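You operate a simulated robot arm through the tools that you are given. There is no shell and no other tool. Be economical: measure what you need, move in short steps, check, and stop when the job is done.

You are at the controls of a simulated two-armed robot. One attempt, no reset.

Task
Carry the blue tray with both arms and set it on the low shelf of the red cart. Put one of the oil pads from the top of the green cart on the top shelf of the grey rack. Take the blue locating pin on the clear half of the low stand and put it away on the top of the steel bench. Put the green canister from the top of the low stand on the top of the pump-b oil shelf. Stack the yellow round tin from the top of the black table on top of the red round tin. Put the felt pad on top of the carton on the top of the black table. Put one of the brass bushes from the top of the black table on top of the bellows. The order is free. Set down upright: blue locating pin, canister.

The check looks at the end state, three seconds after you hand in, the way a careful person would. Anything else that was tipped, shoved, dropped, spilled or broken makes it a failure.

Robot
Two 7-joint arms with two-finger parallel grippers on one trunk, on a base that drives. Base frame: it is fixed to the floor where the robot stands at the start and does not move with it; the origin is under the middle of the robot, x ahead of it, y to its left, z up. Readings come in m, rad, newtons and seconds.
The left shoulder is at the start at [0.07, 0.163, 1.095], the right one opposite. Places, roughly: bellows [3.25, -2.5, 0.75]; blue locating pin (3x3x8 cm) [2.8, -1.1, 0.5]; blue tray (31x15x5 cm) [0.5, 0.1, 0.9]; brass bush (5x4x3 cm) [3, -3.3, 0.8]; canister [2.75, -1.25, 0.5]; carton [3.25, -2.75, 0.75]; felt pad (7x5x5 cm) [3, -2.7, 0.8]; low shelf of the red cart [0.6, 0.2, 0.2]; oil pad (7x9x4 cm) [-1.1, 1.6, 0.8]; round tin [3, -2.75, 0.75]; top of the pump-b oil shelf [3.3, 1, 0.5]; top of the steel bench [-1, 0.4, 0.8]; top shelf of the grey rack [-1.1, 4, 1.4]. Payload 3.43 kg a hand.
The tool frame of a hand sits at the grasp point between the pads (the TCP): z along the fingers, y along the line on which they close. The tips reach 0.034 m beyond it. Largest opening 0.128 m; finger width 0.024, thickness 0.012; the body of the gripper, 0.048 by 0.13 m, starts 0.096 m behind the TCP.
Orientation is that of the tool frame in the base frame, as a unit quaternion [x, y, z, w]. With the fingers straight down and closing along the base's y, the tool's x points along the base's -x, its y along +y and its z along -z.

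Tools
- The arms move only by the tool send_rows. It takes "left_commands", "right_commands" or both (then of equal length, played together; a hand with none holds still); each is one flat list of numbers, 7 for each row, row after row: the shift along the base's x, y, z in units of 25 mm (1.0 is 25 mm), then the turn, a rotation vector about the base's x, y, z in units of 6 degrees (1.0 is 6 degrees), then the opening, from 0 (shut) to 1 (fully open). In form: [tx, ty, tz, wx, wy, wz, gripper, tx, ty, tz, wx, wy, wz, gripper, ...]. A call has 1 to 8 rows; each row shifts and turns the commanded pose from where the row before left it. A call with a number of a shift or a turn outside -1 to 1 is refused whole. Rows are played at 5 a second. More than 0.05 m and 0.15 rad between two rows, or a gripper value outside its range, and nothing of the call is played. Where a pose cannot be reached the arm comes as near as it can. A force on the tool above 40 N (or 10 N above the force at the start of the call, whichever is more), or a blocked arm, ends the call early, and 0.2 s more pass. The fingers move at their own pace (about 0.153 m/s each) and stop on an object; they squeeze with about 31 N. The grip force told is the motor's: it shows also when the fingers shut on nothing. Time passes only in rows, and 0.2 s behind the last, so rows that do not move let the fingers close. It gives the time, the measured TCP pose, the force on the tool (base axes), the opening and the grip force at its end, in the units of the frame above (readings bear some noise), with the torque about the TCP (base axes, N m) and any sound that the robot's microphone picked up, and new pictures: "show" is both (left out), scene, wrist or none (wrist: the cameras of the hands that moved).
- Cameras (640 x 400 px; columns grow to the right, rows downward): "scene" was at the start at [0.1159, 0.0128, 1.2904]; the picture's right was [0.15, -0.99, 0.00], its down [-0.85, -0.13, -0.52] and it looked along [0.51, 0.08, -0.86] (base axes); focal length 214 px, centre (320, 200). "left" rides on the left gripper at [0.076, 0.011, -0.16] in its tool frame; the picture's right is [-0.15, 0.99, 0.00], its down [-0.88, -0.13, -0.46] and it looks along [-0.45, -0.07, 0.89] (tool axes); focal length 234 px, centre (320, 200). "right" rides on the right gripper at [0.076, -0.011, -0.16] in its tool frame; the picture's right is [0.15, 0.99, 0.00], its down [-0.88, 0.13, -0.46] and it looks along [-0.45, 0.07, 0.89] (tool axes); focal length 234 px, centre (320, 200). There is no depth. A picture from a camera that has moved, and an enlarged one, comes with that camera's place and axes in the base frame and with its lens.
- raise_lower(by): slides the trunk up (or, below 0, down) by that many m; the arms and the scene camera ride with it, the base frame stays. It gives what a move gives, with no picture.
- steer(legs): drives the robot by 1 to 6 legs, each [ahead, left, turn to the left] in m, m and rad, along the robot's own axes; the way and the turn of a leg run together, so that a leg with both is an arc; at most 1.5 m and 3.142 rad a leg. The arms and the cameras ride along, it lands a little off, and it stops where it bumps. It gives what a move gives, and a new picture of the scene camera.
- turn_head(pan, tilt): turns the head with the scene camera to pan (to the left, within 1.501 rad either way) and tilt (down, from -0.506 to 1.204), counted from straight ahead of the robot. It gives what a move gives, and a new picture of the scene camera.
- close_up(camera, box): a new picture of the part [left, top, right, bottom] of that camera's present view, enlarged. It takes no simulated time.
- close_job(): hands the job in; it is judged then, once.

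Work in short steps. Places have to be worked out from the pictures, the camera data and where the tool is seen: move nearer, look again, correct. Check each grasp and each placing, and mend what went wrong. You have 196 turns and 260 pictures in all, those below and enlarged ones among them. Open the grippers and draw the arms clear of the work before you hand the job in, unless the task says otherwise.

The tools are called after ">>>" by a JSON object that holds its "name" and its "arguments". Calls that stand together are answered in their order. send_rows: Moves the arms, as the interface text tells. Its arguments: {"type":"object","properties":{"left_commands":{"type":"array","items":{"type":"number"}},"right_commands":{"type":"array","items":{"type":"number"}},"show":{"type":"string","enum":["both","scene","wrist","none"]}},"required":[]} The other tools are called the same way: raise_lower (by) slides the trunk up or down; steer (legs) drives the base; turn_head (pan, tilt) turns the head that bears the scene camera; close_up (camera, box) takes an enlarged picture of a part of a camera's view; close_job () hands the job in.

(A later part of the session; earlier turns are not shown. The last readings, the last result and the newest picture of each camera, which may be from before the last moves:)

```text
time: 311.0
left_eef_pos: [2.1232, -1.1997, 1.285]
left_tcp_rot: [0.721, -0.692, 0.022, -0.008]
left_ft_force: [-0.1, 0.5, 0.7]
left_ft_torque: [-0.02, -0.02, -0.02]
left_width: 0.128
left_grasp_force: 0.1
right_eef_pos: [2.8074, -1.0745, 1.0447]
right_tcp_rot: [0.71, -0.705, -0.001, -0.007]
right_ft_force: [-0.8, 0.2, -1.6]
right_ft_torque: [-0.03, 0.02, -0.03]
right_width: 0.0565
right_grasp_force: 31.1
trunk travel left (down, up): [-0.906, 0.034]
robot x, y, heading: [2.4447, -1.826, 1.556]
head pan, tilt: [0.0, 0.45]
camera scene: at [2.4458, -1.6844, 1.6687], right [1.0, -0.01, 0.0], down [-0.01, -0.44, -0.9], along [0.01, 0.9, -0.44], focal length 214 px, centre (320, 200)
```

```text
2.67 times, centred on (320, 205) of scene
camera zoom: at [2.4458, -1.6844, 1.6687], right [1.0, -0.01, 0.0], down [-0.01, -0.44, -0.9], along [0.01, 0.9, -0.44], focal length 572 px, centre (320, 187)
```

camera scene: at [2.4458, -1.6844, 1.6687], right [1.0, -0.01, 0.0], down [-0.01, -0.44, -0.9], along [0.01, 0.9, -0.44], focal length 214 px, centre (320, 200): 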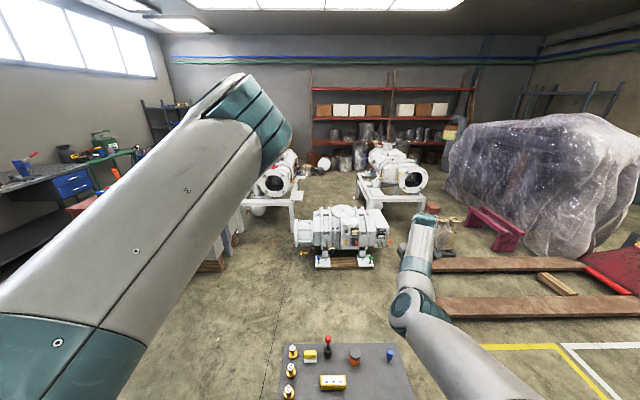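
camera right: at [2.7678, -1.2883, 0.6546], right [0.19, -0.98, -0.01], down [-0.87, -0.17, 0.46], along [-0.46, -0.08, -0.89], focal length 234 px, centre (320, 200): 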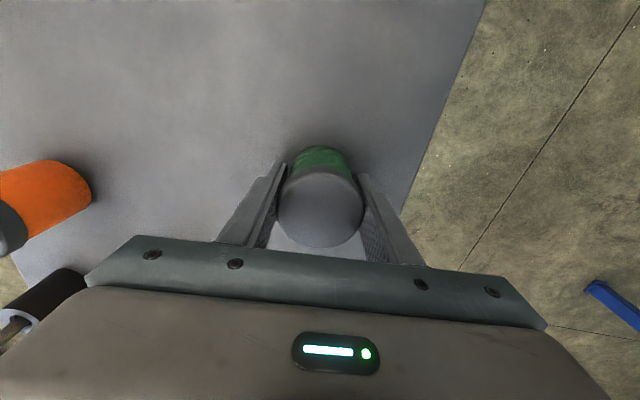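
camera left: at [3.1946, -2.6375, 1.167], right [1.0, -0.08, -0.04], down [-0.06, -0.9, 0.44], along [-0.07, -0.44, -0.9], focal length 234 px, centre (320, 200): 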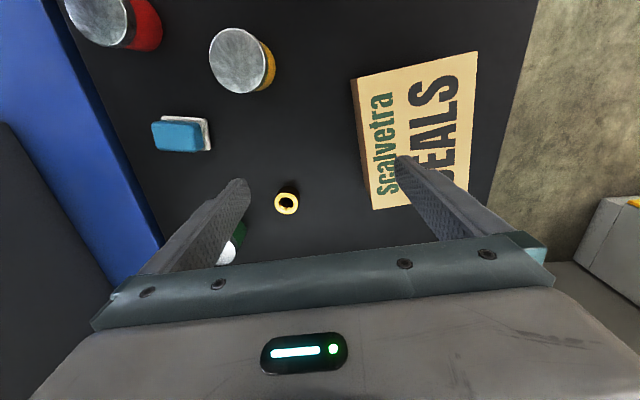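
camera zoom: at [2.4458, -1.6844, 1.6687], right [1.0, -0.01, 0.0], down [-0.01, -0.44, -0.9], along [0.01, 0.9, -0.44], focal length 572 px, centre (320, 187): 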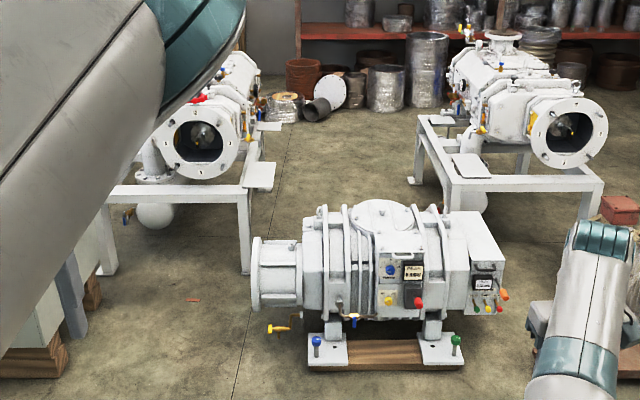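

The bay beside the shelf isn't reachable for the base, but its plate can be reached from the south past the small pump with a forward-tilted tool. That needs a tilted grasp, so I set the canister back on the clear half of the stand first and regrip.

>>> {"name": "steer", "arguments": {"legs": [[-0.12, 0.1, 0]]}}

>>> {"name": "raise_lower", "arguments": {"by": -0.4}}

>>> {"name": "close_up", "arguments": {"camera": "right", "box": [0, 0, 640, 400]}}

```text
time: 312.4
left_eef_pos: [2.0271, -1.3151, 1.285]
left_tcp_rot: [0.72, -0.694, 0.022, -0.006]
left_ft_force: [-0.5, 0.0, -0.2]
left_ft_torque: [-0.01, 0.02, 0.0]
left_width: 0.1275
left_grasp_force: 0.1
right_eef_pos: [2.7086, -1.1923, 1.0432]
right_tcp_rot: [0.708, -0.706, 0.0, -0.005]
right_ft_force: [0.3, 0.6, -0.5]
right_ft_torque: [-0.04, 0.04, -0.01]
right_width: 0.0562
right_grasp_force: 31.5
trunk travel left (down, up): [-0.906, 0.034]
robot x, y, heading: [2.3456, -1.9465, 1.555]
head pan, tilt: [0.0, 0.45]
camera scene: at [2.3459, -1.7993, 1.6683], right [1.0, -0.02, 0.0], down [-0.01, -0.44, -0.9], along [0.01, 0.9, -0.44], focal length 214 px, centre (320, 200)
```

scene: 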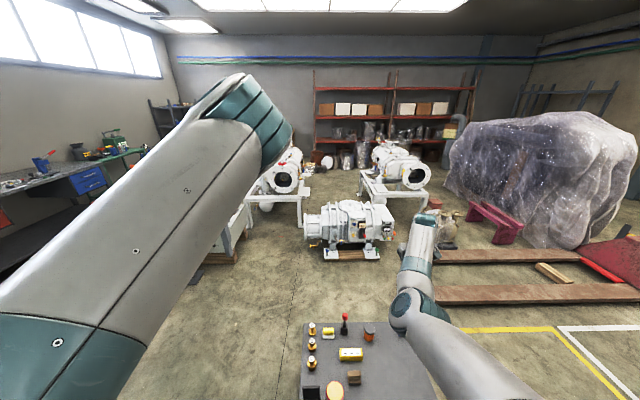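

```text
time: 316.2
left_eef_pos: [2.0241, -1.3169, 0.8849]
left_tcp_rot: [0.72, -0.694, 0.022, -0.008]
left_ft_force: [0.4, -0.3, -0.4]
left_ft_torque: [0.0, -0.05, 0.0]
left_width: 0.1281
left_grasp_force: 0.0
right_eef_pos: [2.7091, -1.1937, 0.6453]
right_tcp_rot: [0.708, -0.706, 0.0, -0.007]
right_ft_force: [-0.7, -0.4, -1.2]
right_ft_torque: [-0.01, -0.03, -0.01]
right_width: 0.0563
right_grasp_force: 31.8
trunk travel left (down, up): [-0.506, 0.434]
robot x, y, heading: [2.3433, -1.9475, 1.557]
head pan, tilt: [0.0, 0.45]
```

```text
1.00 times, centred on (320, 200) of right
camera zoom: at [2.7186, -1.272, 0.8046], right [-0.99, -0.15, -0.01], down [-0.14, 0.88, 0.46], along [-0.06, 0.46, -0.89], focal length 234 px, centre (320, 200)
```

zoom: 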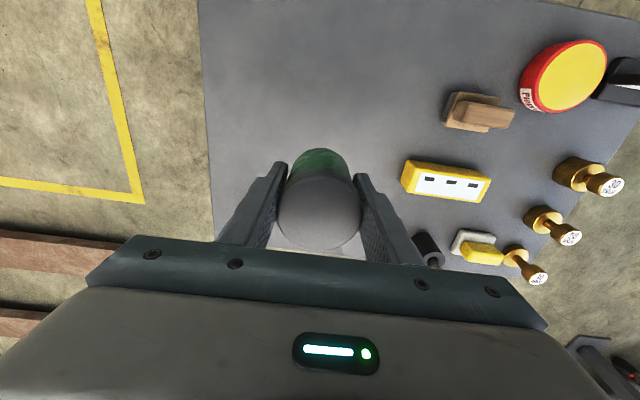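

Clear beneath the canister. I lower 0.135 m with the trunk and creep to contact.

>>> {"name": "raise_lower", "arguments": {"by": -0.135}}

>>> {"name": "send_rows", "arguments": {"right_commands": [0, 0, -0.16, 0, 0, 0, 0, 0, 0, -0.12, 0, 0, 0, 0, 0, 0, -0.12, 0, 0, 0, 0, 0, 0, -0.12, 0, 0, 0, 0], "show": "none"}}

```text
time: 317.9
left_eef_pos: [2.0232, -1.3174, 0.7506]
left_tcp_rot: [0.72, -0.694, 0.022, -0.008]
left_ft_force: [0.2, -0.3, -0.3]
left_ft_torque: [0.01, -0.02, -0.01]
left_width: 0.1279
left_grasp_force: 0.0
right_eef_pos: [2.7081, -1.1938, 0.5091]
right_tcp_rot: [0.708, -0.706, 0.0, -0.007]
right_ft_force: [0.1, 0.3, -1.2]
right_ft_torque: [-0.01, 0.01, -0.05]
right_width: 0.0565
right_grasp_force: 30.5
trunk travel left (down, up): [-0.371, 0.569]
robot x, y, heading: [2.3408, -1.947, 1.551]
head pan, tilt: [0.0, 0.45]
```

```text
time: 318.9
left_eef_pos: [2.0246, -1.3166, 0.7499]
left_tcp_rot: [0.72, -0.694, 0.022, -0.008]
left_ft_force: [-0.8, -0.1, 0.1]
left_ft_torque: [-0.01, -0.02, 0.02]
left_width: 0.1282
left_grasp_force: 0.1
right_eef_pos: [2.7077, -1.1923, 0.4981]
right_tcp_rot: [0.709, -0.706, -0.002, -0.008]
right_ft_force: [-0.9, 0.4, -1.4]
right_ft_torque: [-0.02, -0.01, -0.01]
right_width: 0.0561
right_grasp_force: 30.5
trunk travel left (down, up): [-0.371, 0.569]
robot x, y, heading: [2.3421, -1.9505, 1.553]
head pan, tilt: [0.0, 0.45]
```

Not yet touching, so a few more millimetres.

>>> {"name": "send_rows", "arguments": {"right_commands": [0, 0, -0.08, 0, 0, 0, 0, 0, 0, -0.08, 0, 0, 0, 0, 0, 0, -0.06, 0, 0, 0, 0], "show": "none"}}

```text
time: 319.7
left_eef_pos: [2.023, -1.3179, 0.751]
left_tcp_rot: [0.72, -0.693, 0.022, -0.008]
left_ft_force: [-0.3, -0.7, -0.1]
left_ft_torque: [0.01, 0.01, 0.02]
left_width: 0.128
left_grasp_force: 0.0
right_eef_pos: [2.7089, -1.1936, 0.4951]
right_tcp_rot: [0.708, -0.706, -0.001, -0.009]
right_ft_force: [0.5, -2.8, 17.4]
right_ft_torque: [-0.38, -0.07, -0.04]
right_width: 0.0563
right_grasp_force: 31.2
trunk travel left (down, up): [-0.371, 0.569]
robot x, y, heading: [2.3465, -1.9498, 1.556]
head pan, tilt: [0.0, 0.45]
```

Contact. I release, rise 9 cm, then tilt the tool forward about 60° while drawing back.

>>> {"name": "send_rows", "arguments": {"right_commands": [0, 0, 0.08, 0, 0, 0, 0.75, 0, 0, 0, 0, 0, 0, 0.75, 0, 0, 0.8, 0, 0, 0, 0.75, 0, 0, 1, 0, 0, 0, 0.75, 0, 0, 1, 0, 0, 0, 0.75, 0, 0, 1, 0, 0, 0, 0.75], "show": "none"}}

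>>> {"name": "send_rows", "arguments": {"right_commands": [0, -0.6, 0, 1, 0, 0, 0.75, 0, -0.6, 0, 1, 0, 0, 0.75, 0, -0.6, 0, 1, 0, 0, 0.75, 0, -0.6, 0, 1, 0, 0, 0.75, 0, -0.6, 0, 1, 0, 0, 0.75, 0, -0.6, 0, 1, 0, 0, 0.75, 0, -0.6, 0, 1, 0, 0, 0.75, 0, -0.6, 0, 1, 0, 0, 0.75], "show": "wrist"}}

```text
time: 321.1
left_eef_pos: [2.0246, -1.3152, 0.7503]
left_tcp_rot: [0.72, -0.693, 0.022, -0.008]
left_ft_force: [-0.4, 0.0, 0.7]
left_ft_torque: [0.0, 0.01, 0.02]
left_width: 0.1282
left_grasp_force: 0.0
right_eef_pos: [2.7086, -1.196, 0.5893]
right_tcp_rot: [0.708, -0.706, 0.0, -0.006]
right_ft_force: [-0.5, -0.2, 0.2]
right_ft_torque: [-0.01, -0.01, 0.05]
right_width: 0.0962
right_grasp_force: 0.1
trunk travel left (down, up): [-0.371, 0.569]
robot x, y, heading: [2.3425, -1.9477, 1.555]
head pan, tilt: [0.0, 0.45]
```

```text
time: 322.9
left_eef_pos: [2.0249, -1.3175, 0.75]
left_tcp_rot: [0.719, -0.694, 0.022, -0.007]
left_ft_force: [0.1, 0.2, -0.1]
left_ft_torque: [-0.01, -0.01, 0.0]
left_width: 0.128
left_grasp_force: 0.1
right_eef_pos: [2.7096, -1.3144, 0.587]
right_tcp_rot: [0.645, -0.644, -0.289, -0.294]
right_ft_force: [-0.1, 0.1, 0.6]
right_ft_torque: [0.0, 0.01, 0.0]
right_width: 0.096
right_grasp_force: 0.0
trunk travel left (down, up): [-0.371, 0.569]
robot x, y, heading: [2.3438, -1.9501, 1.552]
head pan, tilt: [0.0, 0.45]
camera right: at [2.7194, -1.4851, 0.6375], right [-0.99, -0.09, -0.12], down [-0.14, 0.24, 0.96], along [-0.06, 0.97, -0.25], focal length 234 px, centre (320, 200)
```

right: 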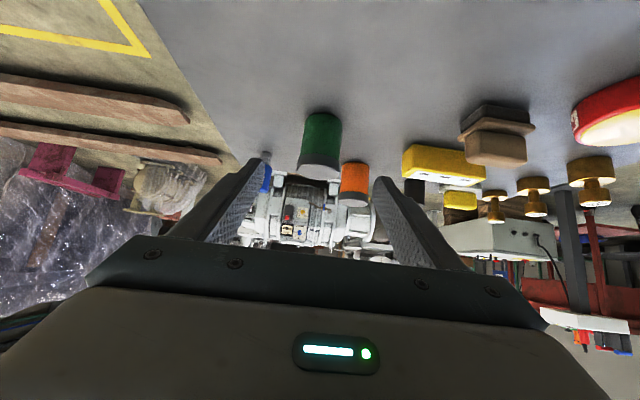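

Tilt works and the canister is dead ahead. I finish tilting to 60°, lower to z≈0.49 and advance around it.

>>> {"name": "send_rows", "arguments": {"right_commands": [0, 0, -1, 1, 0, 0, 0.75, 0, 0, -1, 1, 0, 0, 0.75, 0, 0, -1, 0, 0, 0, 0.75, 0, 0, -0.8, 0, 0, 0, 0.75, 0, 0.8, 0, 0, 0, 0, 0.75, 0, 0.8, 0, 0, 0, 0, 0.75], "show": "wrist"}}

```text
time: 324.3
left_eef_pos: [2.0232, -1.3165, 0.7495]
left_tcp_rot: [0.72, -0.694, 0.022, -0.008]
left_ft_force: [0.4, 0.3, -0.8]
left_ft_torque: [-0.01, -0.03, 0.03]
left_width: 0.1281
left_grasp_force: 0.1
right_eef_pos: [2.7077, -1.2738, 0.4928]
right_tcp_rot: [-0.61, 0.611, 0.354, 0.36]
right_ft_force: [-0.5, -0.3, -1.0]
right_ft_torque: [0.01, -0.03, 0.02]
right_width: 0.0959
right_grasp_force: 0.2
trunk travel left (down, up): [-0.371, 0.569]
robot x, y, heading: [2.3451, -1.9492, 1.557]
head pan, tilt: [0.0, 0.45]
camera right: at [2.7176, -1.4511, 0.5054], right [-0.99, -0.07, -0.13], down [-0.14, 0.04, 0.99], along [-0.06, 1.0, -0.05], focal length 234 px, centre (320, 200)
```

right: 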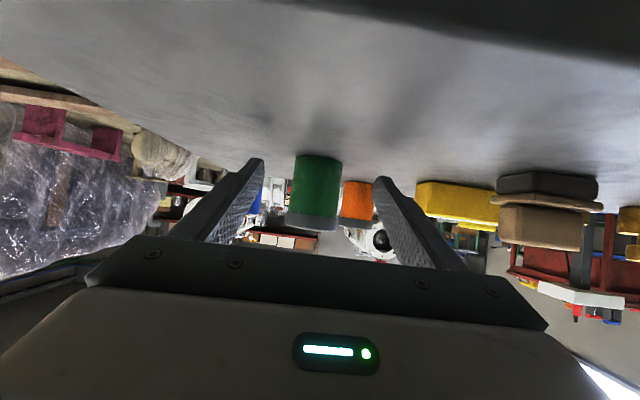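

Aligned at mid-height. I advance 8 cm and close.

>>> {"name": "send_rows", "arguments": {"right_commands": [0, 1, -0.05, 0, 0, 0, 0.75, 0, 1, -0.05, 0, 0, 0, 0.75, 0, 1, 0, 0, 0, 0, 0.75, 0, 0.15, 0, 0, 0, 0, 0.75, 0, 0, 0, 0, 0, 0, 0.4, 0, 0, 0, 0, 0, 0, 0, 0, 0, 0, 0, 0, 0, 0], "show": "wrist"}}

```text
time: 325.9
left_eef_pos: [2.0236, -1.3175, 0.7497]
left_tcp_rot: [0.72, -0.694, 0.021, -0.008]
left_ft_force: [0.4, -0.5, 0.2]
left_ft_torque: [0.02, 0.02, 0.0]
left_width: 0.1283
left_grasp_force: 0.0
right_eef_pos: [2.7074, -1.1955, 0.4923]
right_tcp_rot: [-0.61, 0.611, 0.353, 0.36]
right_ft_force: [1.6, 0.8, 0.9]
right_ft_torque: [0.02, 0.05, -0.03]
right_width: 0.0531
right_grasp_force: 31.2
trunk travel left (down, up): [-0.371, 0.569]
robot x, y, heading: [2.3426, -1.9501, 1.553]
head pan, tilt: [0.0, 0.45]
camera right: at [2.7174, -1.3727, 0.505], right [-0.99, -0.07, -0.13], down [-0.14, 0.04, 0.99], along [-0.06, 1.0, -0.04], focal length 234 px, centre (320, 200)
```

right: 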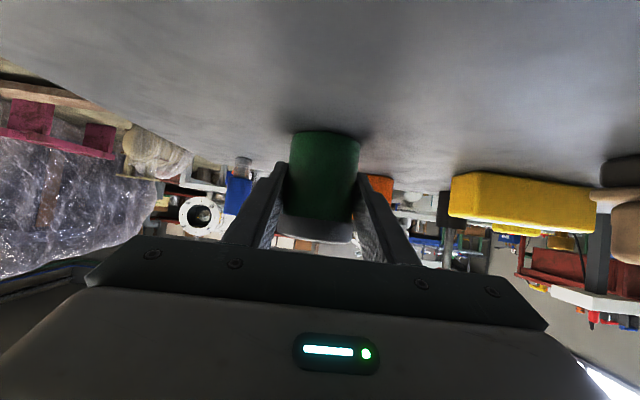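

Gripped (53 mm) with a 60° tool. I lift 0.4 m and drive round the west side of the stand toward the small pump.

>>> {"name": "raise_lower", "arguments": {"by": 0.4}}

>>> {"name": "steer", "arguments": {"legs": [[0, 0.52, 0], [1.35, 0, 0], [0, -1.2, 0]]}}

>>> {"name": "turn_head", "arguments": {"pan": -0.2, "tilt": 0.5}}

```text
time: 329.7
left_eef_pos: [2.0231, -1.3176, 1.1504]
left_tcp_rot: [0.72, -0.694, 0.022, -0.008]
left_ft_force: [0.3, -0.2, -1.0]
left_ft_torque: [-0.02, 0.02, 0.04]
left_width: 0.128
left_grasp_force: 0.1
right_eef_pos: [2.7064, -1.1945, 0.8908]
right_tcp_rot: [-0.611, 0.611, 0.354, 0.36]
right_ft_force: [-0.8, -0.6, -0.4]
right_ft_torque: [0.04, 0.02, -0.02]
right_width: 0.0529
right_grasp_force: 30.9
trunk travel left (down, up): [-0.771, 0.169]
robot x, y, heading: [2.3421, -1.9444, 1.552]
head pan, tilt: [0.0, 0.45]
```

```text
time: 344.9
left_eef_pos: [2.7274, 0.0212, 1.1491]
left_tcp_rot: [0.719, -0.694, 0.022, -0.009]
left_ft_force: [-0.2, 1.2, 0.4]
left_ft_torque: [0.0, 0.01, 0.02]
left_width: 0.1279
left_grasp_force: 0.0
right_eef_pos: [3.413, 0.1382, 0.8918]
right_tcp_rot: [-0.609, 0.613, 0.353, 0.36]
right_ft_force: [0.8, 0.7, -1.1]
right_ft_torque: [-0.02, -0.01, 0.01]
right_width: 0.0528
right_grasp_force: 30.9
trunk travel left (down, up): [-0.771, 0.169]
robot x, y, heading: [3.0439, -0.6136, 1.55]
head pan, tilt: [0.0, 0.45]
camera scene: at [3.0453, -0.4668, 1.5337], right [1.0, -0.02, 0.0], down [-0.01, -0.44, -0.9], along [0.02, 0.9, -0.44], focal length 214 px, centre (320, 200)
```

scene: 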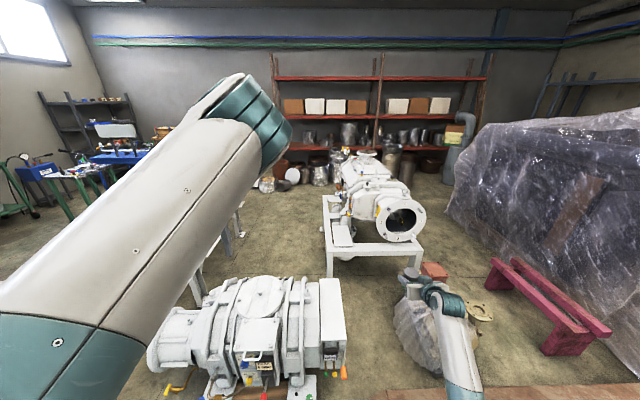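

```text
time: 345.6
left_eef_pos: [2.7293, 0.0209, 1.1499]
left_tcp_rot: [0.718, -0.695, 0.022, -0.007]
left_ft_force: [0.3, -0.1, 0.6]
left_ft_torque: [0.0, 0.01, 0.03]
left_width: 0.1282
left_grasp_force: 0.1
right_eef_pos: [3.4108, 0.1381, 0.8905]
right_tcp_rot: [-0.609, 0.613, 0.352, 0.36]
right_ft_force: [0.1, 1.1, -1.1]
right_ft_torque: [-0.01, 0.01, 0.02]
right_width: 0.0525
right_grasp_force: 31.3
trunk travel left (down, up): [-0.771, 0.169]
robot x, y, heading: [3.0426, -0.6121, 1.545]
head pan, tilt: [-0.201, 0.499]
camera scene: at [3.0636, -0.4699, 1.5292], right [0.98, -0.22, 0.0], down [-0.11, -0.47, -0.88], along [0.19, 0.86, -0.48], focal length 214 px, centre (320, 200)
```

scene: 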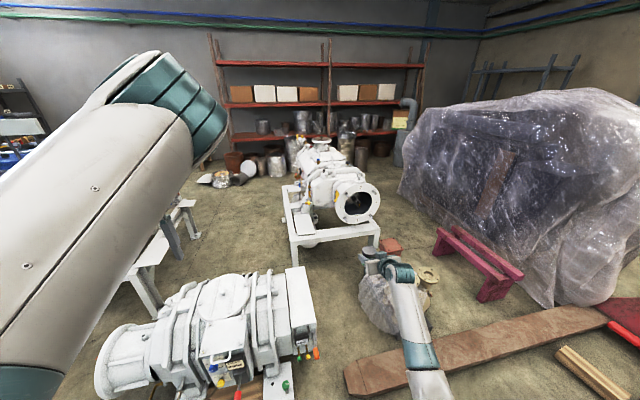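

I zoom to measure the plate.

>>> {"name": "close_up", "arguments": {"camera": "scene", "box": [260, 170, 400, 260]}}

```text
4.44 times, centred on (330, 215) of scene
camera zoom: at [3.0636, -0.4699, 1.5292], right [0.98, -0.22, 0.0], down [-0.11, -0.47, -0.88], along [0.19, 0.86, -0.48], focal length 953 px, centre (276, 133)
```

zoom: 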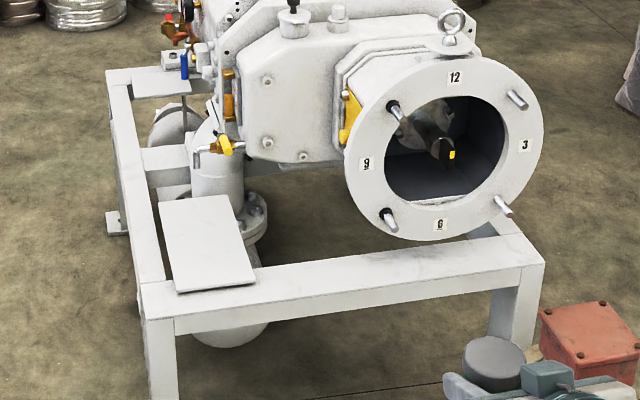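

The plate spans x 3.195–3.335, y 0.86–1.15, z≈0.495. I turn left to 2.2 rad so the right shoulder leads, and move close to the small pump.

>>> {"name": "steer", "arguments": {"legs": [[0, 0, 0.655], [0.295, -0.223, 0]]}}

>>> {"name": "turn_head", "arguments": {"pan": -0.5, "tilt": 0.7}}

```text
time: 349.7
left_eef_pos: [2.416, 0.0589, 1.1493]
left_tcp_rot: [0.902, -0.431, 0.019, -0.014]
left_ft_force: [0.6, 0.1, -0.5]
left_ft_torque: [-0.04, 0.0, -0.04]
left_width: 0.1277
left_grasp_force: 0.0
right_eef_pos: [2.8925, 0.5648, 0.8885]
right_tcp_rot: [0.772, -0.388, -0.448, -0.229]
right_ft_force: [-0.1, 0.5, -1.6]
right_ft_torque: [0.04, 0.03, 0.0]
right_width: 0.0527
right_grasp_force: 31.3
trunk travel left (down, up): [-0.771, 0.169]
robot x, y, heading: [3.0487, -0.2616, 2.194]
head pan, tilt: [-0.201, 0.499]
stopped in leg 2: the robot was blocked; the commanded pose is now the measured one
camera scene: at [2.9811, -0.1283, 1.5287], right [0.91, 0.41, 0.0], down [0.2, -0.44, -0.88], along [-0.36, 0.8, -0.48], focal length 214 px, centre (320, 200)
```

scene: 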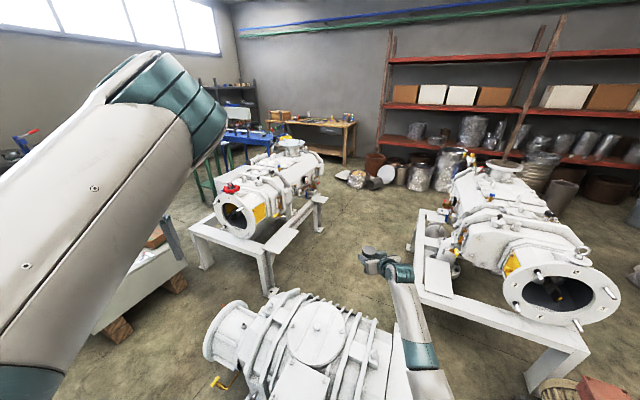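

```text
time: 350.5
left_eef_pos: [2.4157, 0.0531, 1.1515]
left_tcp_rot: [0.902, -0.43, 0.018, -0.015]
left_ft_force: [-0.1, -0.3, -0.1]
left_ft_torque: [-0.01, 0.01, 0.0]
left_width: 0.1278
left_grasp_force: 0.0
right_eef_pos: [2.8914, 0.5603, 0.892]
right_tcp_rot: [0.771, -0.387, -0.449, -0.231]
right_ft_force: [0.2, 0.3, -0.5]
right_ft_torque: [-0.03, 0.01, -0.01]
right_width: 0.0527
right_grasp_force: 31.1
trunk travel left (down, up): [-0.771, 0.169]
robot x, y, heading: [3.048, -0.2575, 2.195]
head pan, tilt: [-0.499, 0.7]
camera scene: at [3.0078, -0.1325, 1.5117], right [0.99, 0.13, 0.0], down [0.08, -0.64, -0.77], along [-0.1, 0.76, -0.64], focal length 214 px, centre (320, 200)
```

scene: 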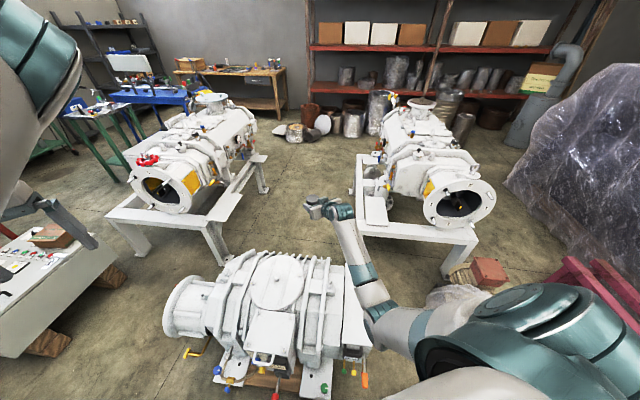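

I lower the trunk 0.2 m and start extending the hand toward the plate, turning the tool to point +y.

>>> {"name": "raise_lower", "arguments": {"by": -0.18}}

>>> {"name": "send_rows", "arguments": {"right_commands": [0.95, 0.6, 0, 0, 0, -0.75, 0, 0.95, 0.6, 0, 0, 0, -0.75, 0, 0.95, 0.6, 0, 0, 0, -0.75, 0, 0.95, 0.6, 0, 0, 0, -0.75, 0, 0.95, 0.6, 0, 0, 0, -0.75, 0, 0.95, 0.6, 0, 0, 0, -0.75, 0, 0.95, 0.6, 0, 0, 0, -0.75, 0, 0.95, 0.6, 0, 0, 0, -0.75, 0], "show": "scene"}}

```text
time: 352.5
left_eef_pos: [2.4165, 0.0534, 0.9701]
left_tcp_rot: [0.902, -0.431, 0.019, -0.015]
left_ft_force: [0.3, -0.3, -0.8]
left_ft_torque: [0.0, -0.02, -0.03]
left_width: 0.1278
left_grasp_force: 0.0
right_eef_pos: [2.8919, 0.5608, 0.7116]
right_tcp_rot: [0.771, -0.388, -0.449, -0.231]
right_ft_force: [-0.9, -0.3, -1.5]
right_ft_torque: [-0.03, -0.02, -0.05]
right_width: 0.0528
right_grasp_force: 31.2
trunk travel left (down, up): [-0.591, 0.349]
robot x, y, heading: [3.0511, -0.26, 2.192]
head pan, tilt: [-0.499, 0.7]
```

```text
time: 354.3
left_eef_pos: [2.4163, 0.055, 0.9698]
left_tcp_rot: [0.902, -0.43, 0.019, -0.015]
left_ft_force: [0.2, -0.5, -1.0]
left_ft_torque: [-0.01, 0.02, -0.02]
left_width: 0.1282
left_grasp_force: 0.2
right_eef_pos: [3.0814, 0.6812, 0.7124]
right_tcp_rot: [0.614, -0.608, -0.355, -0.357]
right_ft_force: [-0.1, 1.1, -2.2]
right_ft_torque: [0.01, 0.03, 0.02]
right_width: 0.0525
right_grasp_force: 31.0
trunk travel left (down, up): [-0.591, 0.349]
robot x, y, heading: [3.0495, -0.2564, 2.196]
head pan, tilt: [-0.499, 0.7]
camera scene: at [3.0079, -0.1313, 1.3315], right [0.99, 0.13, 0.0], down [0.08, -0.64, -0.76], along [-0.1, 0.76, -0.64], focal length 214 px, centre (320, 200)
```

scene: 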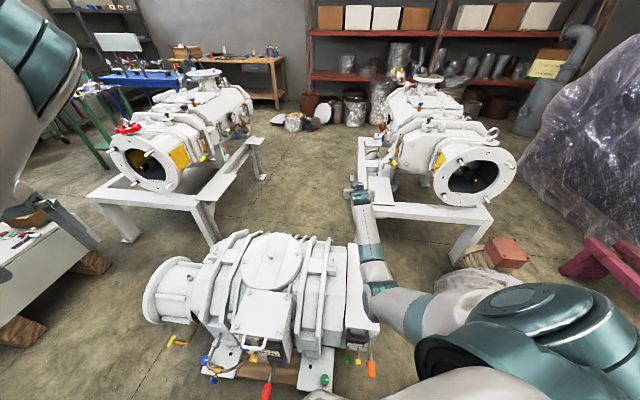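

Good. I extend further while raising the hand relative to the shoulder, then lower the trunk.

>>> {"name": "send_rows", "arguments": {"right_commands": [0.92, 0.3, 0.8, 0, 0, 0, 0, 0.92, 0.3, 0.8, 0, 0, 0, 0, 0.92, 0.3, 0.8, 0, 0, 0, 0, 0.92, 0.3, 0.8, 0, 0, 0, 0, 0.92, 0.3, 0.8, 0, 0, 0, 0, 0.92, 0.3, 0.8, 0, 0, 0, 0, 0.92, 0.3, 0.8, 0, 0, 0, 0, 0.92, 0.3, 0.8, 0, 0, 0, 0], "show": "none"}}

>>> {"name": "raise_lower", "arguments": {"by": -0.2}}

>>> {"name": "send_rows", "arguments": {"right_commands": [0, 0.8, 0, 0, 0, 0, 0, 0, 0.8, 0, 0, 0, 0, 0, 0, 0.8, 0, 0, 0, 0, 0, 0, 0.8, 0, 0, 0, 0, 0], "show": "both"}}

```text
time: 356.1
left_eef_pos: [2.4167, 0.0541, 0.9697]
left_tcp_rot: [0.902, -0.431, 0.019, -0.014]
left_ft_force: [0.0, -0.3, 0.2]
left_ft_torque: [0.0, 0.01, 0.01]
left_width: 0.1281
left_grasp_force: 0.2
right_eef_pos: [3.2674, 0.7397, 0.8707]
right_tcp_rot: [0.615, -0.607, -0.356, -0.357]
right_ft_force: [0.3, 0.5, -1.3]
right_ft_torque: [-0.02, -0.01, 0.03]
right_width: 0.0529
right_grasp_force: 31.2
trunk travel left (down, up): [-0.591, 0.349]
robot x, y, heading: [3.049, -0.2601, 2.196]
head pan, tilt: [-0.499, 0.7]
```

```text
time: 358.3
left_eef_pos: [2.4166, 0.0548, 0.7698]
left_tcp_rot: [0.902, -0.432, 0.018, -0.014]
left_ft_force: [0.6, -0.2, -0.2]
left_ft_torque: [0.04, 0.01, 0.02]
left_width: 0.128
left_grasp_force: 0.0
right_eef_pos: [3.2668, 0.7386, 0.6715]
right_tcp_rot: [0.614, -0.607, -0.356, -0.357]
right_ft_force: [0.7, -0.2, -0.8]
right_ft_torque: [-0.04, -0.01, 0.03]
right_width: 0.0526
right_grasp_force: 31.4
trunk travel left (down, up): [-0.391, 0.549]
robot x, y, heading: [3.0492, -0.2575, 2.196]
head pan, tilt: [-0.499, 0.7]
```

```text
time: 359.3
left_eef_pos: [2.4164, 0.0543, 0.7694]
left_tcp_rot: [0.902, -0.431, 0.019, -0.015]
left_ft_force: [-0.2, -0.3, 0.7]
left_ft_torque: [0.0, 0.01, -0.01]
left_width: 0.128
left_grasp_force: 0.0
right_eef_pos: [3.2666, 0.8202, 0.6711]
right_tcp_rot: [0.615, -0.607, -0.355, -0.357]
right_ft_force: [-0.4, 0.2, -1.2]
right_ft_torque: [0.02, -0.02, 0.04]
right_width: 0.0527
right_grasp_force: 30.9
trunk travel left (down, up): [-0.391, 0.549]
robot x, y, heading: [3.0506, -0.2578, 2.195]
head pan, tilt: [-0.499, 0.7]
camera scene: at [3.0079, -0.1315, 1.1315], right [0.99, 0.13, 0.0], down [0.08, -0.64, -0.76], along [-0.1, 0.76, -0.64], focal length 214 px, centre (320, 200)
camera right: at [3.2793, 0.6443, 0.6839], right [-0.99, -0.08, -0.14], down [-0.14, 0.04, 0.99], along [-0.07, 1.0, -0.05], focal length 234 px, centre (320, 200)
```

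scene: 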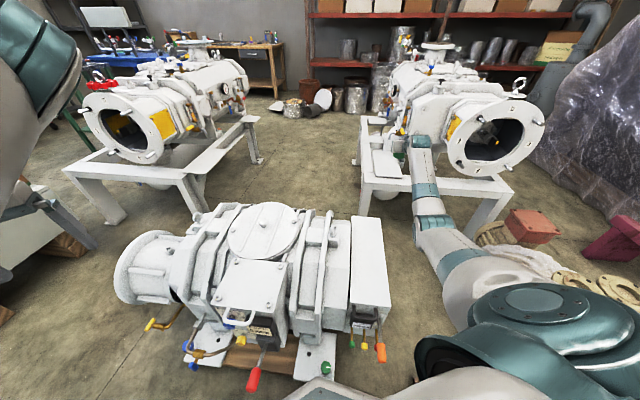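
right: 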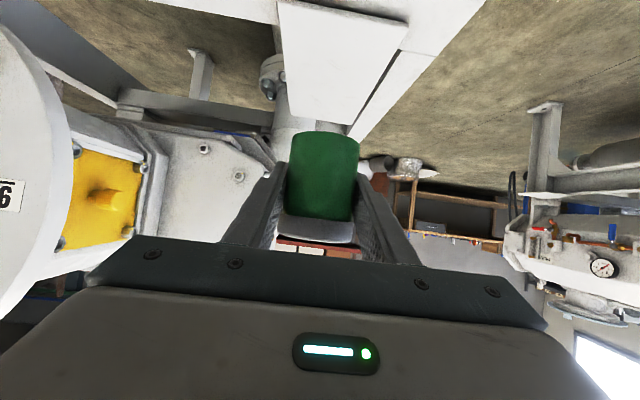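

Plate ahead and aligned in x. I extend 8.5 cm more.

>>> {"name": "send_rows", "arguments": {"right_commands": [0, 0.85, 0, 0, 0, 0, 0, 0, 0.85, 0, 0, 0, 0, 0, 0, 0.85, 0, 0, 0, 0, 0, 0, 0.85, 0, 0, 0, 0, 0], "show": "none"}}

>>> {"name": "raise_lower", "arguments": {"by": -0.09}}

>>> {"name": "close_up", "arguments": {"camera": "scene", "box": [340, 80, 500, 180]}}

```text
time: 360.3
left_eef_pos: [2.4171, 0.056, 0.7702]
left_tcp_rot: [0.902, -0.43, 0.018, -0.014]
left_ft_force: [-0.2, 0.5, 0.2]
left_ft_torque: [-0.03, -0.01, -0.02]
left_width: 0.1282
left_grasp_force: 0.1
right_eef_pos: [3.2673, 0.8951, 0.671]
right_tcp_rot: [0.614, -0.607, -0.356, -0.358]
right_ft_force: [0.1, 0.3, -0.9]
right_ft_torque: [-0.01, -0.02, -0.02]
right_width: 0.0528
right_grasp_force: 31.0
right hand out of reach, approached as far as the arm can: row 4
trunk travel left (down, up): [-0.391, 0.549]
robot x, y, heading: [3.0483, -0.2615, 2.201]
head pan, tilt: [-0.499, 0.7]
```

```text
time: 361.6
left_eef_pos: [2.4175, 0.0545, 0.6799]
left_tcp_rot: [0.902, -0.431, 0.019, -0.015]
left_ft_force: [-1.3, -0.2, -0.8]
left_ft_torque: [0.02, -0.01, 0.02]
left_width: 0.1279
left_grasp_force: 0.1
right_eef_pos: [3.2663, 0.8949, 0.5812]
right_tcp_rot: [0.614, -0.607, -0.356, -0.358]
right_ft_force: [-0.5, 0.6, -1.4]
right_ft_torque: [-0.02, 0.0, 0.0]
right_width: 0.0524
right_grasp_force: 30.8
trunk travel left (down, up): [-0.301, 0.639]
robot x, y, heading: [3.0491, -0.2603, 2.193]
head pan, tilt: [-0.499, 0.7]
```

```text
4.00 times, centred on (420, 130) of scene
camera zoom: at [3.0081, -0.1319, 1.0416], right [0.99, 0.13, 0.0], down [0.08, -0.64, -0.76], along [-0.1, 0.76, -0.64], focal length 858 px, centre (-80, 480)
```

zoom: 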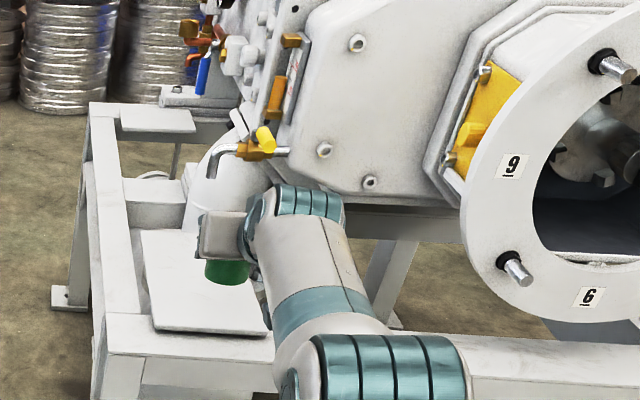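

The canister hangs above the plate, with its near edge about 3 cm or so inside the plate's front edge. I lower 3 cm by trunk, then creep.

>>> {"name": "raise_lower", "arguments": {"by": -0.028}}

>>> {"name": "send_rows", "arguments": {"right_commands": [0, 0.2, -0.08, 0, 0, 0, 0, 0, 0.2, -0.08, 0, 0, 0, 0], "show": "wrist"}}

>>> {"name": "close_up", "arguments": {"camera": "scene", "box": [340, 60, 500, 160]}}

```text
time: 362.3
left_eef_pos: [2.4165, 0.0546, 0.6517]
left_tcp_rot: [0.902, -0.431, 0.018, -0.014]
left_ft_force: [0.4, 0.0, -0.6]
left_ft_torque: [-0.01, -0.01, -0.01]
left_width: 0.128
left_grasp_force: 0.1
right_eef_pos: [3.2669, 0.8945, 0.5536]
right_tcp_rot: [0.614, -0.607, -0.356, -0.358]
right_ft_force: [0.0, 0.1, -0.8]
right_ft_torque: [-0.04, 0.03, 0.02]
right_width: 0.0528
right_grasp_force: 30.8
trunk travel left (down, up): [-0.273, 0.667]
robot x, y, heading: [3.0512, -0.2603, 2.195]
head pan, tilt: [-0.499, 0.7]
```

```text
time: 362.9
left_eef_pos: [2.4165, 0.0549, 0.6514]
left_tcp_rot: [0.902, -0.431, 0.019, -0.014]
left_ft_force: [0.3, 0.6, 0.0]
left_ft_torque: [0.02, -0.03, -0.03]
left_width: 0.1281
left_grasp_force: 0.1
right_eef_pos: [3.2657, 0.8966, 0.5496]
right_tcp_rot: [0.614, -0.607, -0.356, -0.358]
right_ft_force: [-0.1, -0.6, -0.9]
right_ft_torque: [0.0, 0.01, -0.03]
right_width: 0.0525
right_grasp_force: 30.9
right hand out of reach, approached as far as the arm can: row 1, 2
trunk travel left (down, up): [-0.273, 0.667]
robot x, y, heading: [3.0508, -0.2575, 2.192]
head pan, tilt: [-0.499, 0.7]
camera right: at [3.278, 0.7196, 0.5638], right [-0.99, -0.08, -0.14], down [-0.14, 0.03, 0.99], along [-0.07, 1.0, -0.05], focal length 234 px, centre (320, 200)
```

right: 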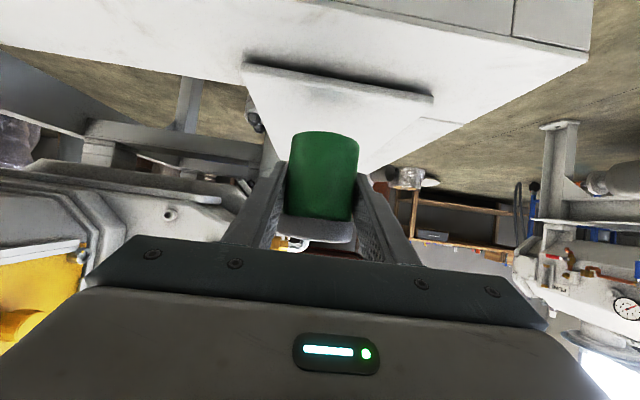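

```text
4.00 times, centred on (420, 110) of scene
camera zoom: at [3.008, -0.1316, 1.0135], right [0.99, 0.13, 0.0], down [0.08, -0.64, -0.76], along [-0.1, 0.76, -0.64], focal length 858 px, centre (-80, 560)
```

zoom: 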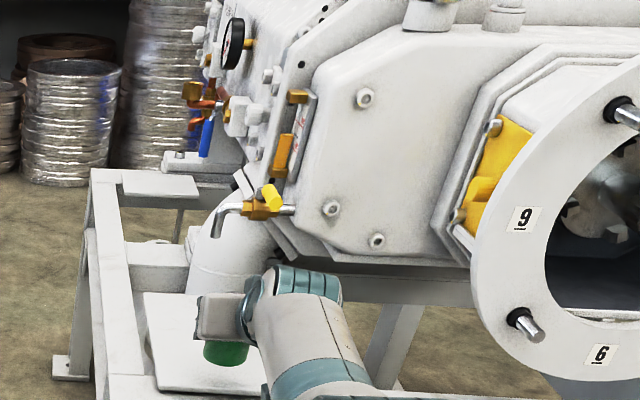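

Both views agree: the canister's near edge is about 3–5 cm inside the plate's edge. I creep down to contact.

>>> {"name": "send_rows", "arguments": {"right_commands": [0, -0.1, -0.1, 0, 0, 0, 0, 0, 0, -0.1, 0, 0, 0, 0, 0, 0, -0.1, 0, 0, 0, 0, 0, 0, -0.1, 0, 0, 0, 0], "show": "none"}}

```text
time: 363.9
left_eef_pos: [2.4171, 0.0546, 0.652]
left_tcp_rot: [0.902, -0.431, 0.019, -0.015]
left_ft_force: [-1.0, -0.1, -0.7]
left_ft_torque: [-0.04, 0.01, -0.04]
left_width: 0.1279
left_grasp_force: 0.1
right_eef_pos: [3.2652, 0.8946, 0.5408]
right_tcp_rot: [0.614, -0.607, -0.355, -0.358]
right_ft_force: [0.4, 1.1, -1.8]
right_ft_torque: [-0.01, 0.02, 0.0]
right_width: 0.053
right_grasp_force: 31.6
trunk travel left (down, up): [-0.273, 0.667]
robot x, y, heading: [3.0504, -0.256, 2.195]
head pan, tilt: [-0.499, 0.7]
```

Still no contact, so I continue.

>>> {"name": "send_rows", "arguments": {"right_commands": [0, 0, -0.1, 0, 0, 0, 0, 0, 0, -0.1, 0, 0, 0, 0, 0, 0, -0.1, 0, 0, 0, 0, 0, 0, -0.08, 0, 0, 0, 0], "show": "wrist"}}

```text
time: 364.9
left_eef_pos: [2.4172, 0.0537, 0.6514]
left_tcp_rot: [0.902, -0.431, 0.018, -0.014]
left_ft_force: [0.1, -0.2, 1.0]
left_ft_torque: [0.0, 0.01, -0.05]
left_width: 0.128
left_grasp_force: 0.1
right_eef_pos: [3.2658, 0.8937, 0.5318]
right_tcp_rot: [0.614, -0.607, -0.356, -0.358]
right_ft_force: [-0.3, -0.3, -0.7]
right_ft_torque: [0.0, -0.03, -0.01]
right_width: 0.0527
right_grasp_force: 31.3
trunk travel left (down, up): [-0.273, 0.667]
robot x, y, heading: [3.0503, -0.2595, 2.197]
head pan, tilt: [-0.499, 0.7]
camera right: at [3.2776, 0.7162, 0.5446], right [-0.99, -0.08, -0.13], down [-0.14, 0.03, 0.99], along [-0.07, 1.0, -0.05], focal length 234 px, centre (320, 200)
```

right: 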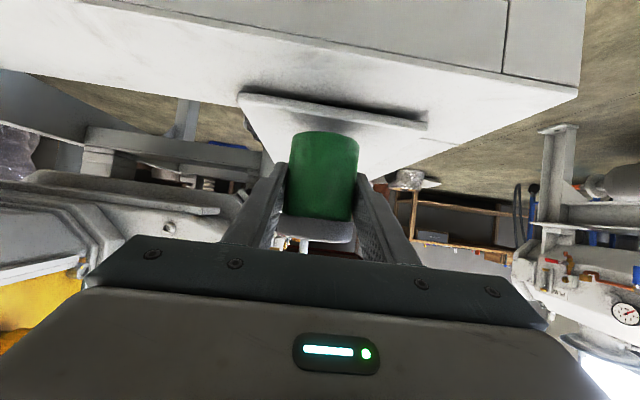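

Not touching yet: the plate seems nearer z≈0.48. I continue creeping.

>>> {"name": "send_rows", "arguments": {"right_commands": [0, 0.1, -0.1, 0, 0, 0, 0, 0, 0, -0.1, 0, 0, 0, 0, 0, 0, -0.1, 0, 0, 0, 0, 0, 0, -0.1, 0, 0, 0, 0, 0, 0, -0.1, 0, 0, 0, 0], "show": "none"}}

```text
time: 366.1
left_eef_pos: [2.4171, 0.0552, 0.6524]
left_tcp_rot: [0.902, -0.431, 0.019, -0.014]
left_ft_force: [-0.5, 0.3, -0.1]
left_ft_torque: [0.01, 0.02, 0.01]
left_width: 0.128
left_grasp_force: 0.2
right_eef_pos: [3.2625, 0.8919, 0.5171]
right_tcp_rot: [0.615, -0.607, -0.355, -0.357]
right_ft_force: [0.0, 0.1, -1.6]
right_ft_torque: [-0.04, -0.02, 0.0]
right_width: 0.053
right_grasp_force: 30.6
right hand out of reach, approached as far as the arm can: row 1
trunk travel left (down, up): [-0.273, 0.667]
robot x, y, heading: [3.0496, -0.258, 2.191]
head pan, tilt: [-0.499, 0.7]
```

I lower by the trunk in small steps now, to keep reach.

>>> {"name": "raise_lower", "arguments": {"by": -0.012}}

>>> {"name": "close_up", "arguments": {"camera": "right", "box": [220, 70, 460, 220]}}

```text
time: 366.7
left_eef_pos: [2.4164, 0.052, 0.6406]
left_tcp_rot: [0.902, -0.43, 0.017, -0.016]
left_ft_force: [-1.5, -0.8, -0.2]
left_ft_torque: [-0.02, 0.01, 0.01]
left_width: 0.128
left_grasp_force: 0.0
right_eef_pos: [3.263, 0.8922, 0.5165]
right_tcp_rot: [0.611, -0.605, -0.359, -0.361]
right_ft_force: [0.8, 5.1, 23.7]
right_ft_torque: [0.11, 0.33, -0.06]
right_width: 0.0526
right_grasp_force: 30.9
trunk travel left (down, up): [-0.261, 0.679]
robot x, y, heading: [3.0503, -0.2592, 2.201]
head pan, tilt: [-0.499, 0.7]
```

```text
2.67 times, centred on (340, 145) of right
camera zoom: at [3.2751, 0.7153, 0.5278], right [-0.99, -0.08, -0.13], down [-0.14, 0.02, 0.99], along [-0.07, 1.0, -0.03], focal length 624 px, centre (267, 347)
```

zoom: 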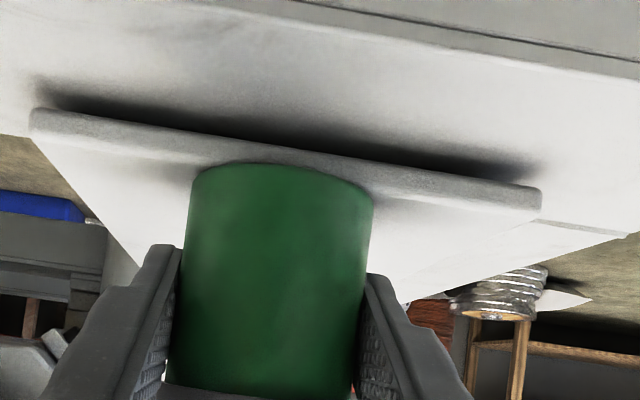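

Contact, but the canister's near edge is flush with the plate's edge. I release gently, back out, and will then nudge it deeper with closed fingers low down.

>>> {"name": "send_rows", "arguments": {"right_commands": [0, 0, 0.2, 0, 0, 0, 0, 0, 0, 0.1, 0, 0, 0, 0.7, 0, 0, 0, 0, 0, 0, 0.7, 0, -0.8, 0, 0, 0, 0, 0.7, 0, -1, 0, 0, 0, 0, 0.7, 0, -1, 0, 0, 0, 0, 0.7, 0, -1, 0, 0, 0, 0, 0.7], "show": "wrist"}}

>>> {"name": "close_up", "arguments": {"camera": "scene", "box": [340, 60, 500, 160]}}

```text
time: 368.3
left_eef_pos: [2.4177, 0.0546, 0.6404]
left_tcp_rot: [0.902, -0.431, 0.019, -0.015]
left_ft_force: [-0.8, 0.0, 0.6]
left_ft_torque: [0.01, -0.01, -0.02]
left_width: 0.1277
left_grasp_force: 0.2
right_eef_pos: [3.2614, 0.7975, 0.5152]
right_tcp_rot: [0.614, -0.607, -0.355, -0.358]
right_ft_force: [0.3, 0.9, -0.1]
right_ft_torque: [0.02, -0.01, 0.02]
right_width: 0.0897
right_grasp_force: 0.1
trunk travel left (down, up): [-0.261, 0.679]
robot x, y, heading: [3.0493, -0.2618, 2.198]
head pan, tilt: [-0.499, 0.7]
camera right: at [3.2736, 0.6199, 0.5284], right [-0.99, -0.08, -0.13], down [-0.14, 0.03, 0.99], along [-0.07, 1.0, -0.05], focal length 234 px, centre (320, 200)
```

right: 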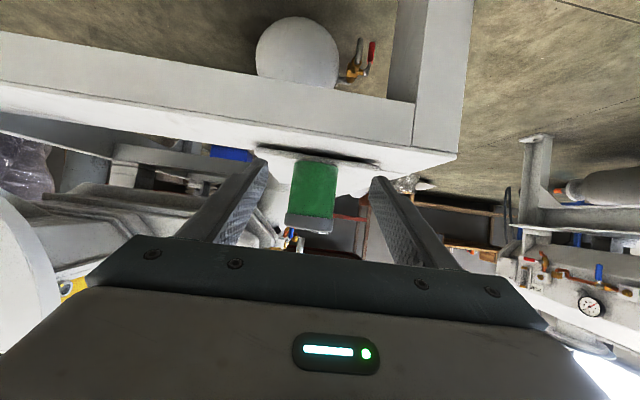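

```text
4.00 times, centred on (420, 110) of scene
camera zoom: at [3.0081, -0.1318, 1.0016], right [0.99, 0.13, 0.0], down [0.08, -0.64, -0.76], along [-0.1, 0.76, -0.64], focal length 858 px, centre (-80, 560)
```

zoom: 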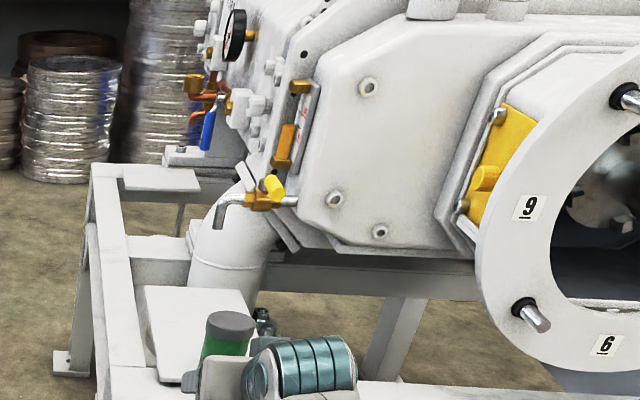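

The canister stands upright near the plate's front. I close the fingers and push it about 3.5 cm deeper, slowly, at low height.

>>> {"name": "send_rows", "arguments": {"right_commands": [0.06, 0, -0.36, 0, 0, 0, 0, 0, 0, 0, 0, 0, 0, 0, 0, 0, 0, 0, 0, 0, 0, 0, 0.5, 0, 0, 0, 0, 0, 0, 0.5, 0, 0, 0, 0, 0, 0, 0.3, 0, 0, 0, 0, 0], "show": "wrist"}}

```text
time: 369.7
left_eef_pos: [2.4168, 0.0548, 0.6401]
left_tcp_rot: [0.902, -0.431, 0.019, -0.015]
left_ft_force: [0.0, 0.5, -0.2]
left_ft_torque: [0.01, -0.04, -0.04]
left_width: 0.1279
left_grasp_force: 0.1
right_eef_pos: [3.2641, 0.8296, 0.5053]
right_tcp_rot: [0.615, -0.607, -0.355, -0.357]
right_ft_force: [0.3, 0.3, -0.5]
right_ft_torque: [0.0, 0.03, 0.01]
right_width: 0.0
right_grasp_force: 30.8
trunk travel left (down, up): [-0.261, 0.679]
robot x, y, heading: [3.0463, -0.2558, 2.193]
head pan, tilt: [-0.499, 0.7]
camera right: at [3.2761, 0.6524, 0.5189], right [-0.99, -0.08, -0.14], down [-0.14, 0.04, 0.99], along [-0.07, 1.0, -0.05], focal length 234 px, centre (320, 200)
```

right: 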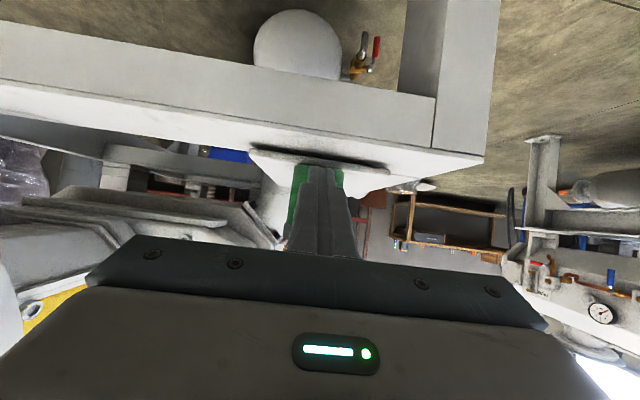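

Fingers are about 6 mm off the canister's centre line. I correct and push slowly.

>>> {"name": "send_rows", "arguments": {"right_commands": [0.22, 0, 0, 0, 0, 0, 0, 0, 0.25, 0, 0, 0, 0, 0, 0, 0.25, 0, 0, 0, 0, 0, 0, 0.25, 0, 0, 0, 0, 0, 0, 0.25, 0, 0, 0, 0, 0, 0, 0.25, 0, 0, 0, 0, 0], "show": "wrist"}}

>>> {"name": "close_up", "arguments": {"camera": "scene", "box": [340, 60, 500, 160]}}

```text
time: 371.1
left_eef_pos: [2.4161, 0.0549, 0.6401]
left_tcp_rot: [0.902, -0.431, 0.019, -0.015]
left_ft_force: [0.6, -0.1, -0.6]
left_ft_torque: [-0.03, 0.02, 0.0]
left_width: 0.1281
left_grasp_force: 0.1
right_eef_pos: [3.2689, 0.8619, 0.5054]
right_tcp_rot: [0.615, -0.607, -0.355, -0.356]
right_ft_force: [-0.4, -0.7, 0.9]
right_ft_torque: [-0.01, 0.03, -0.01]
right_width: 0.0
right_grasp_force: 31.3
trunk travel left (down, up): [-0.261, 0.679]
robot x, y, heading: [3.0478, -0.2616, 2.2]
head pan, tilt: [-0.499, 0.7]
camera right: at [3.2823, 0.6842, 0.5191], right [-0.99, -0.08, -0.14], down [-0.14, 0.04, 0.99], along [-0.07, 1.0, -0.05], focal length 234 px, centre (320, 200)
```

right: 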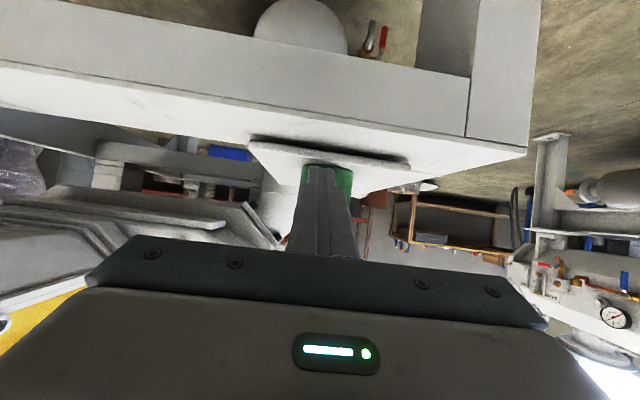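

```text
4.00 times, centred on (420, 110) of scene
camera zoom: at [3.008, -0.1319, 1.0015], right [0.99, 0.13, 0.0], down [0.08, -0.64, -0.76], along [-0.1, 0.76, -0.64], focal length 858 px, centre (-80, 560)
```

zoom: 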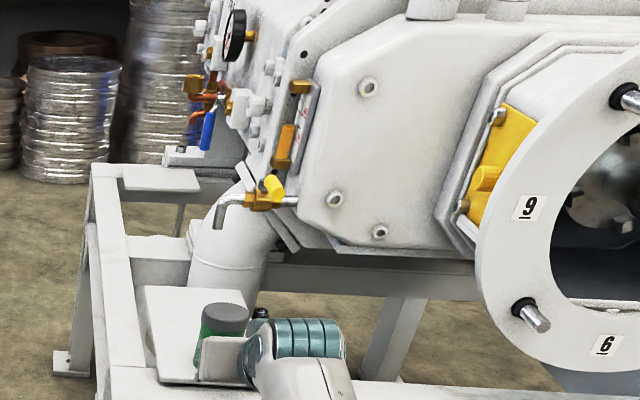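

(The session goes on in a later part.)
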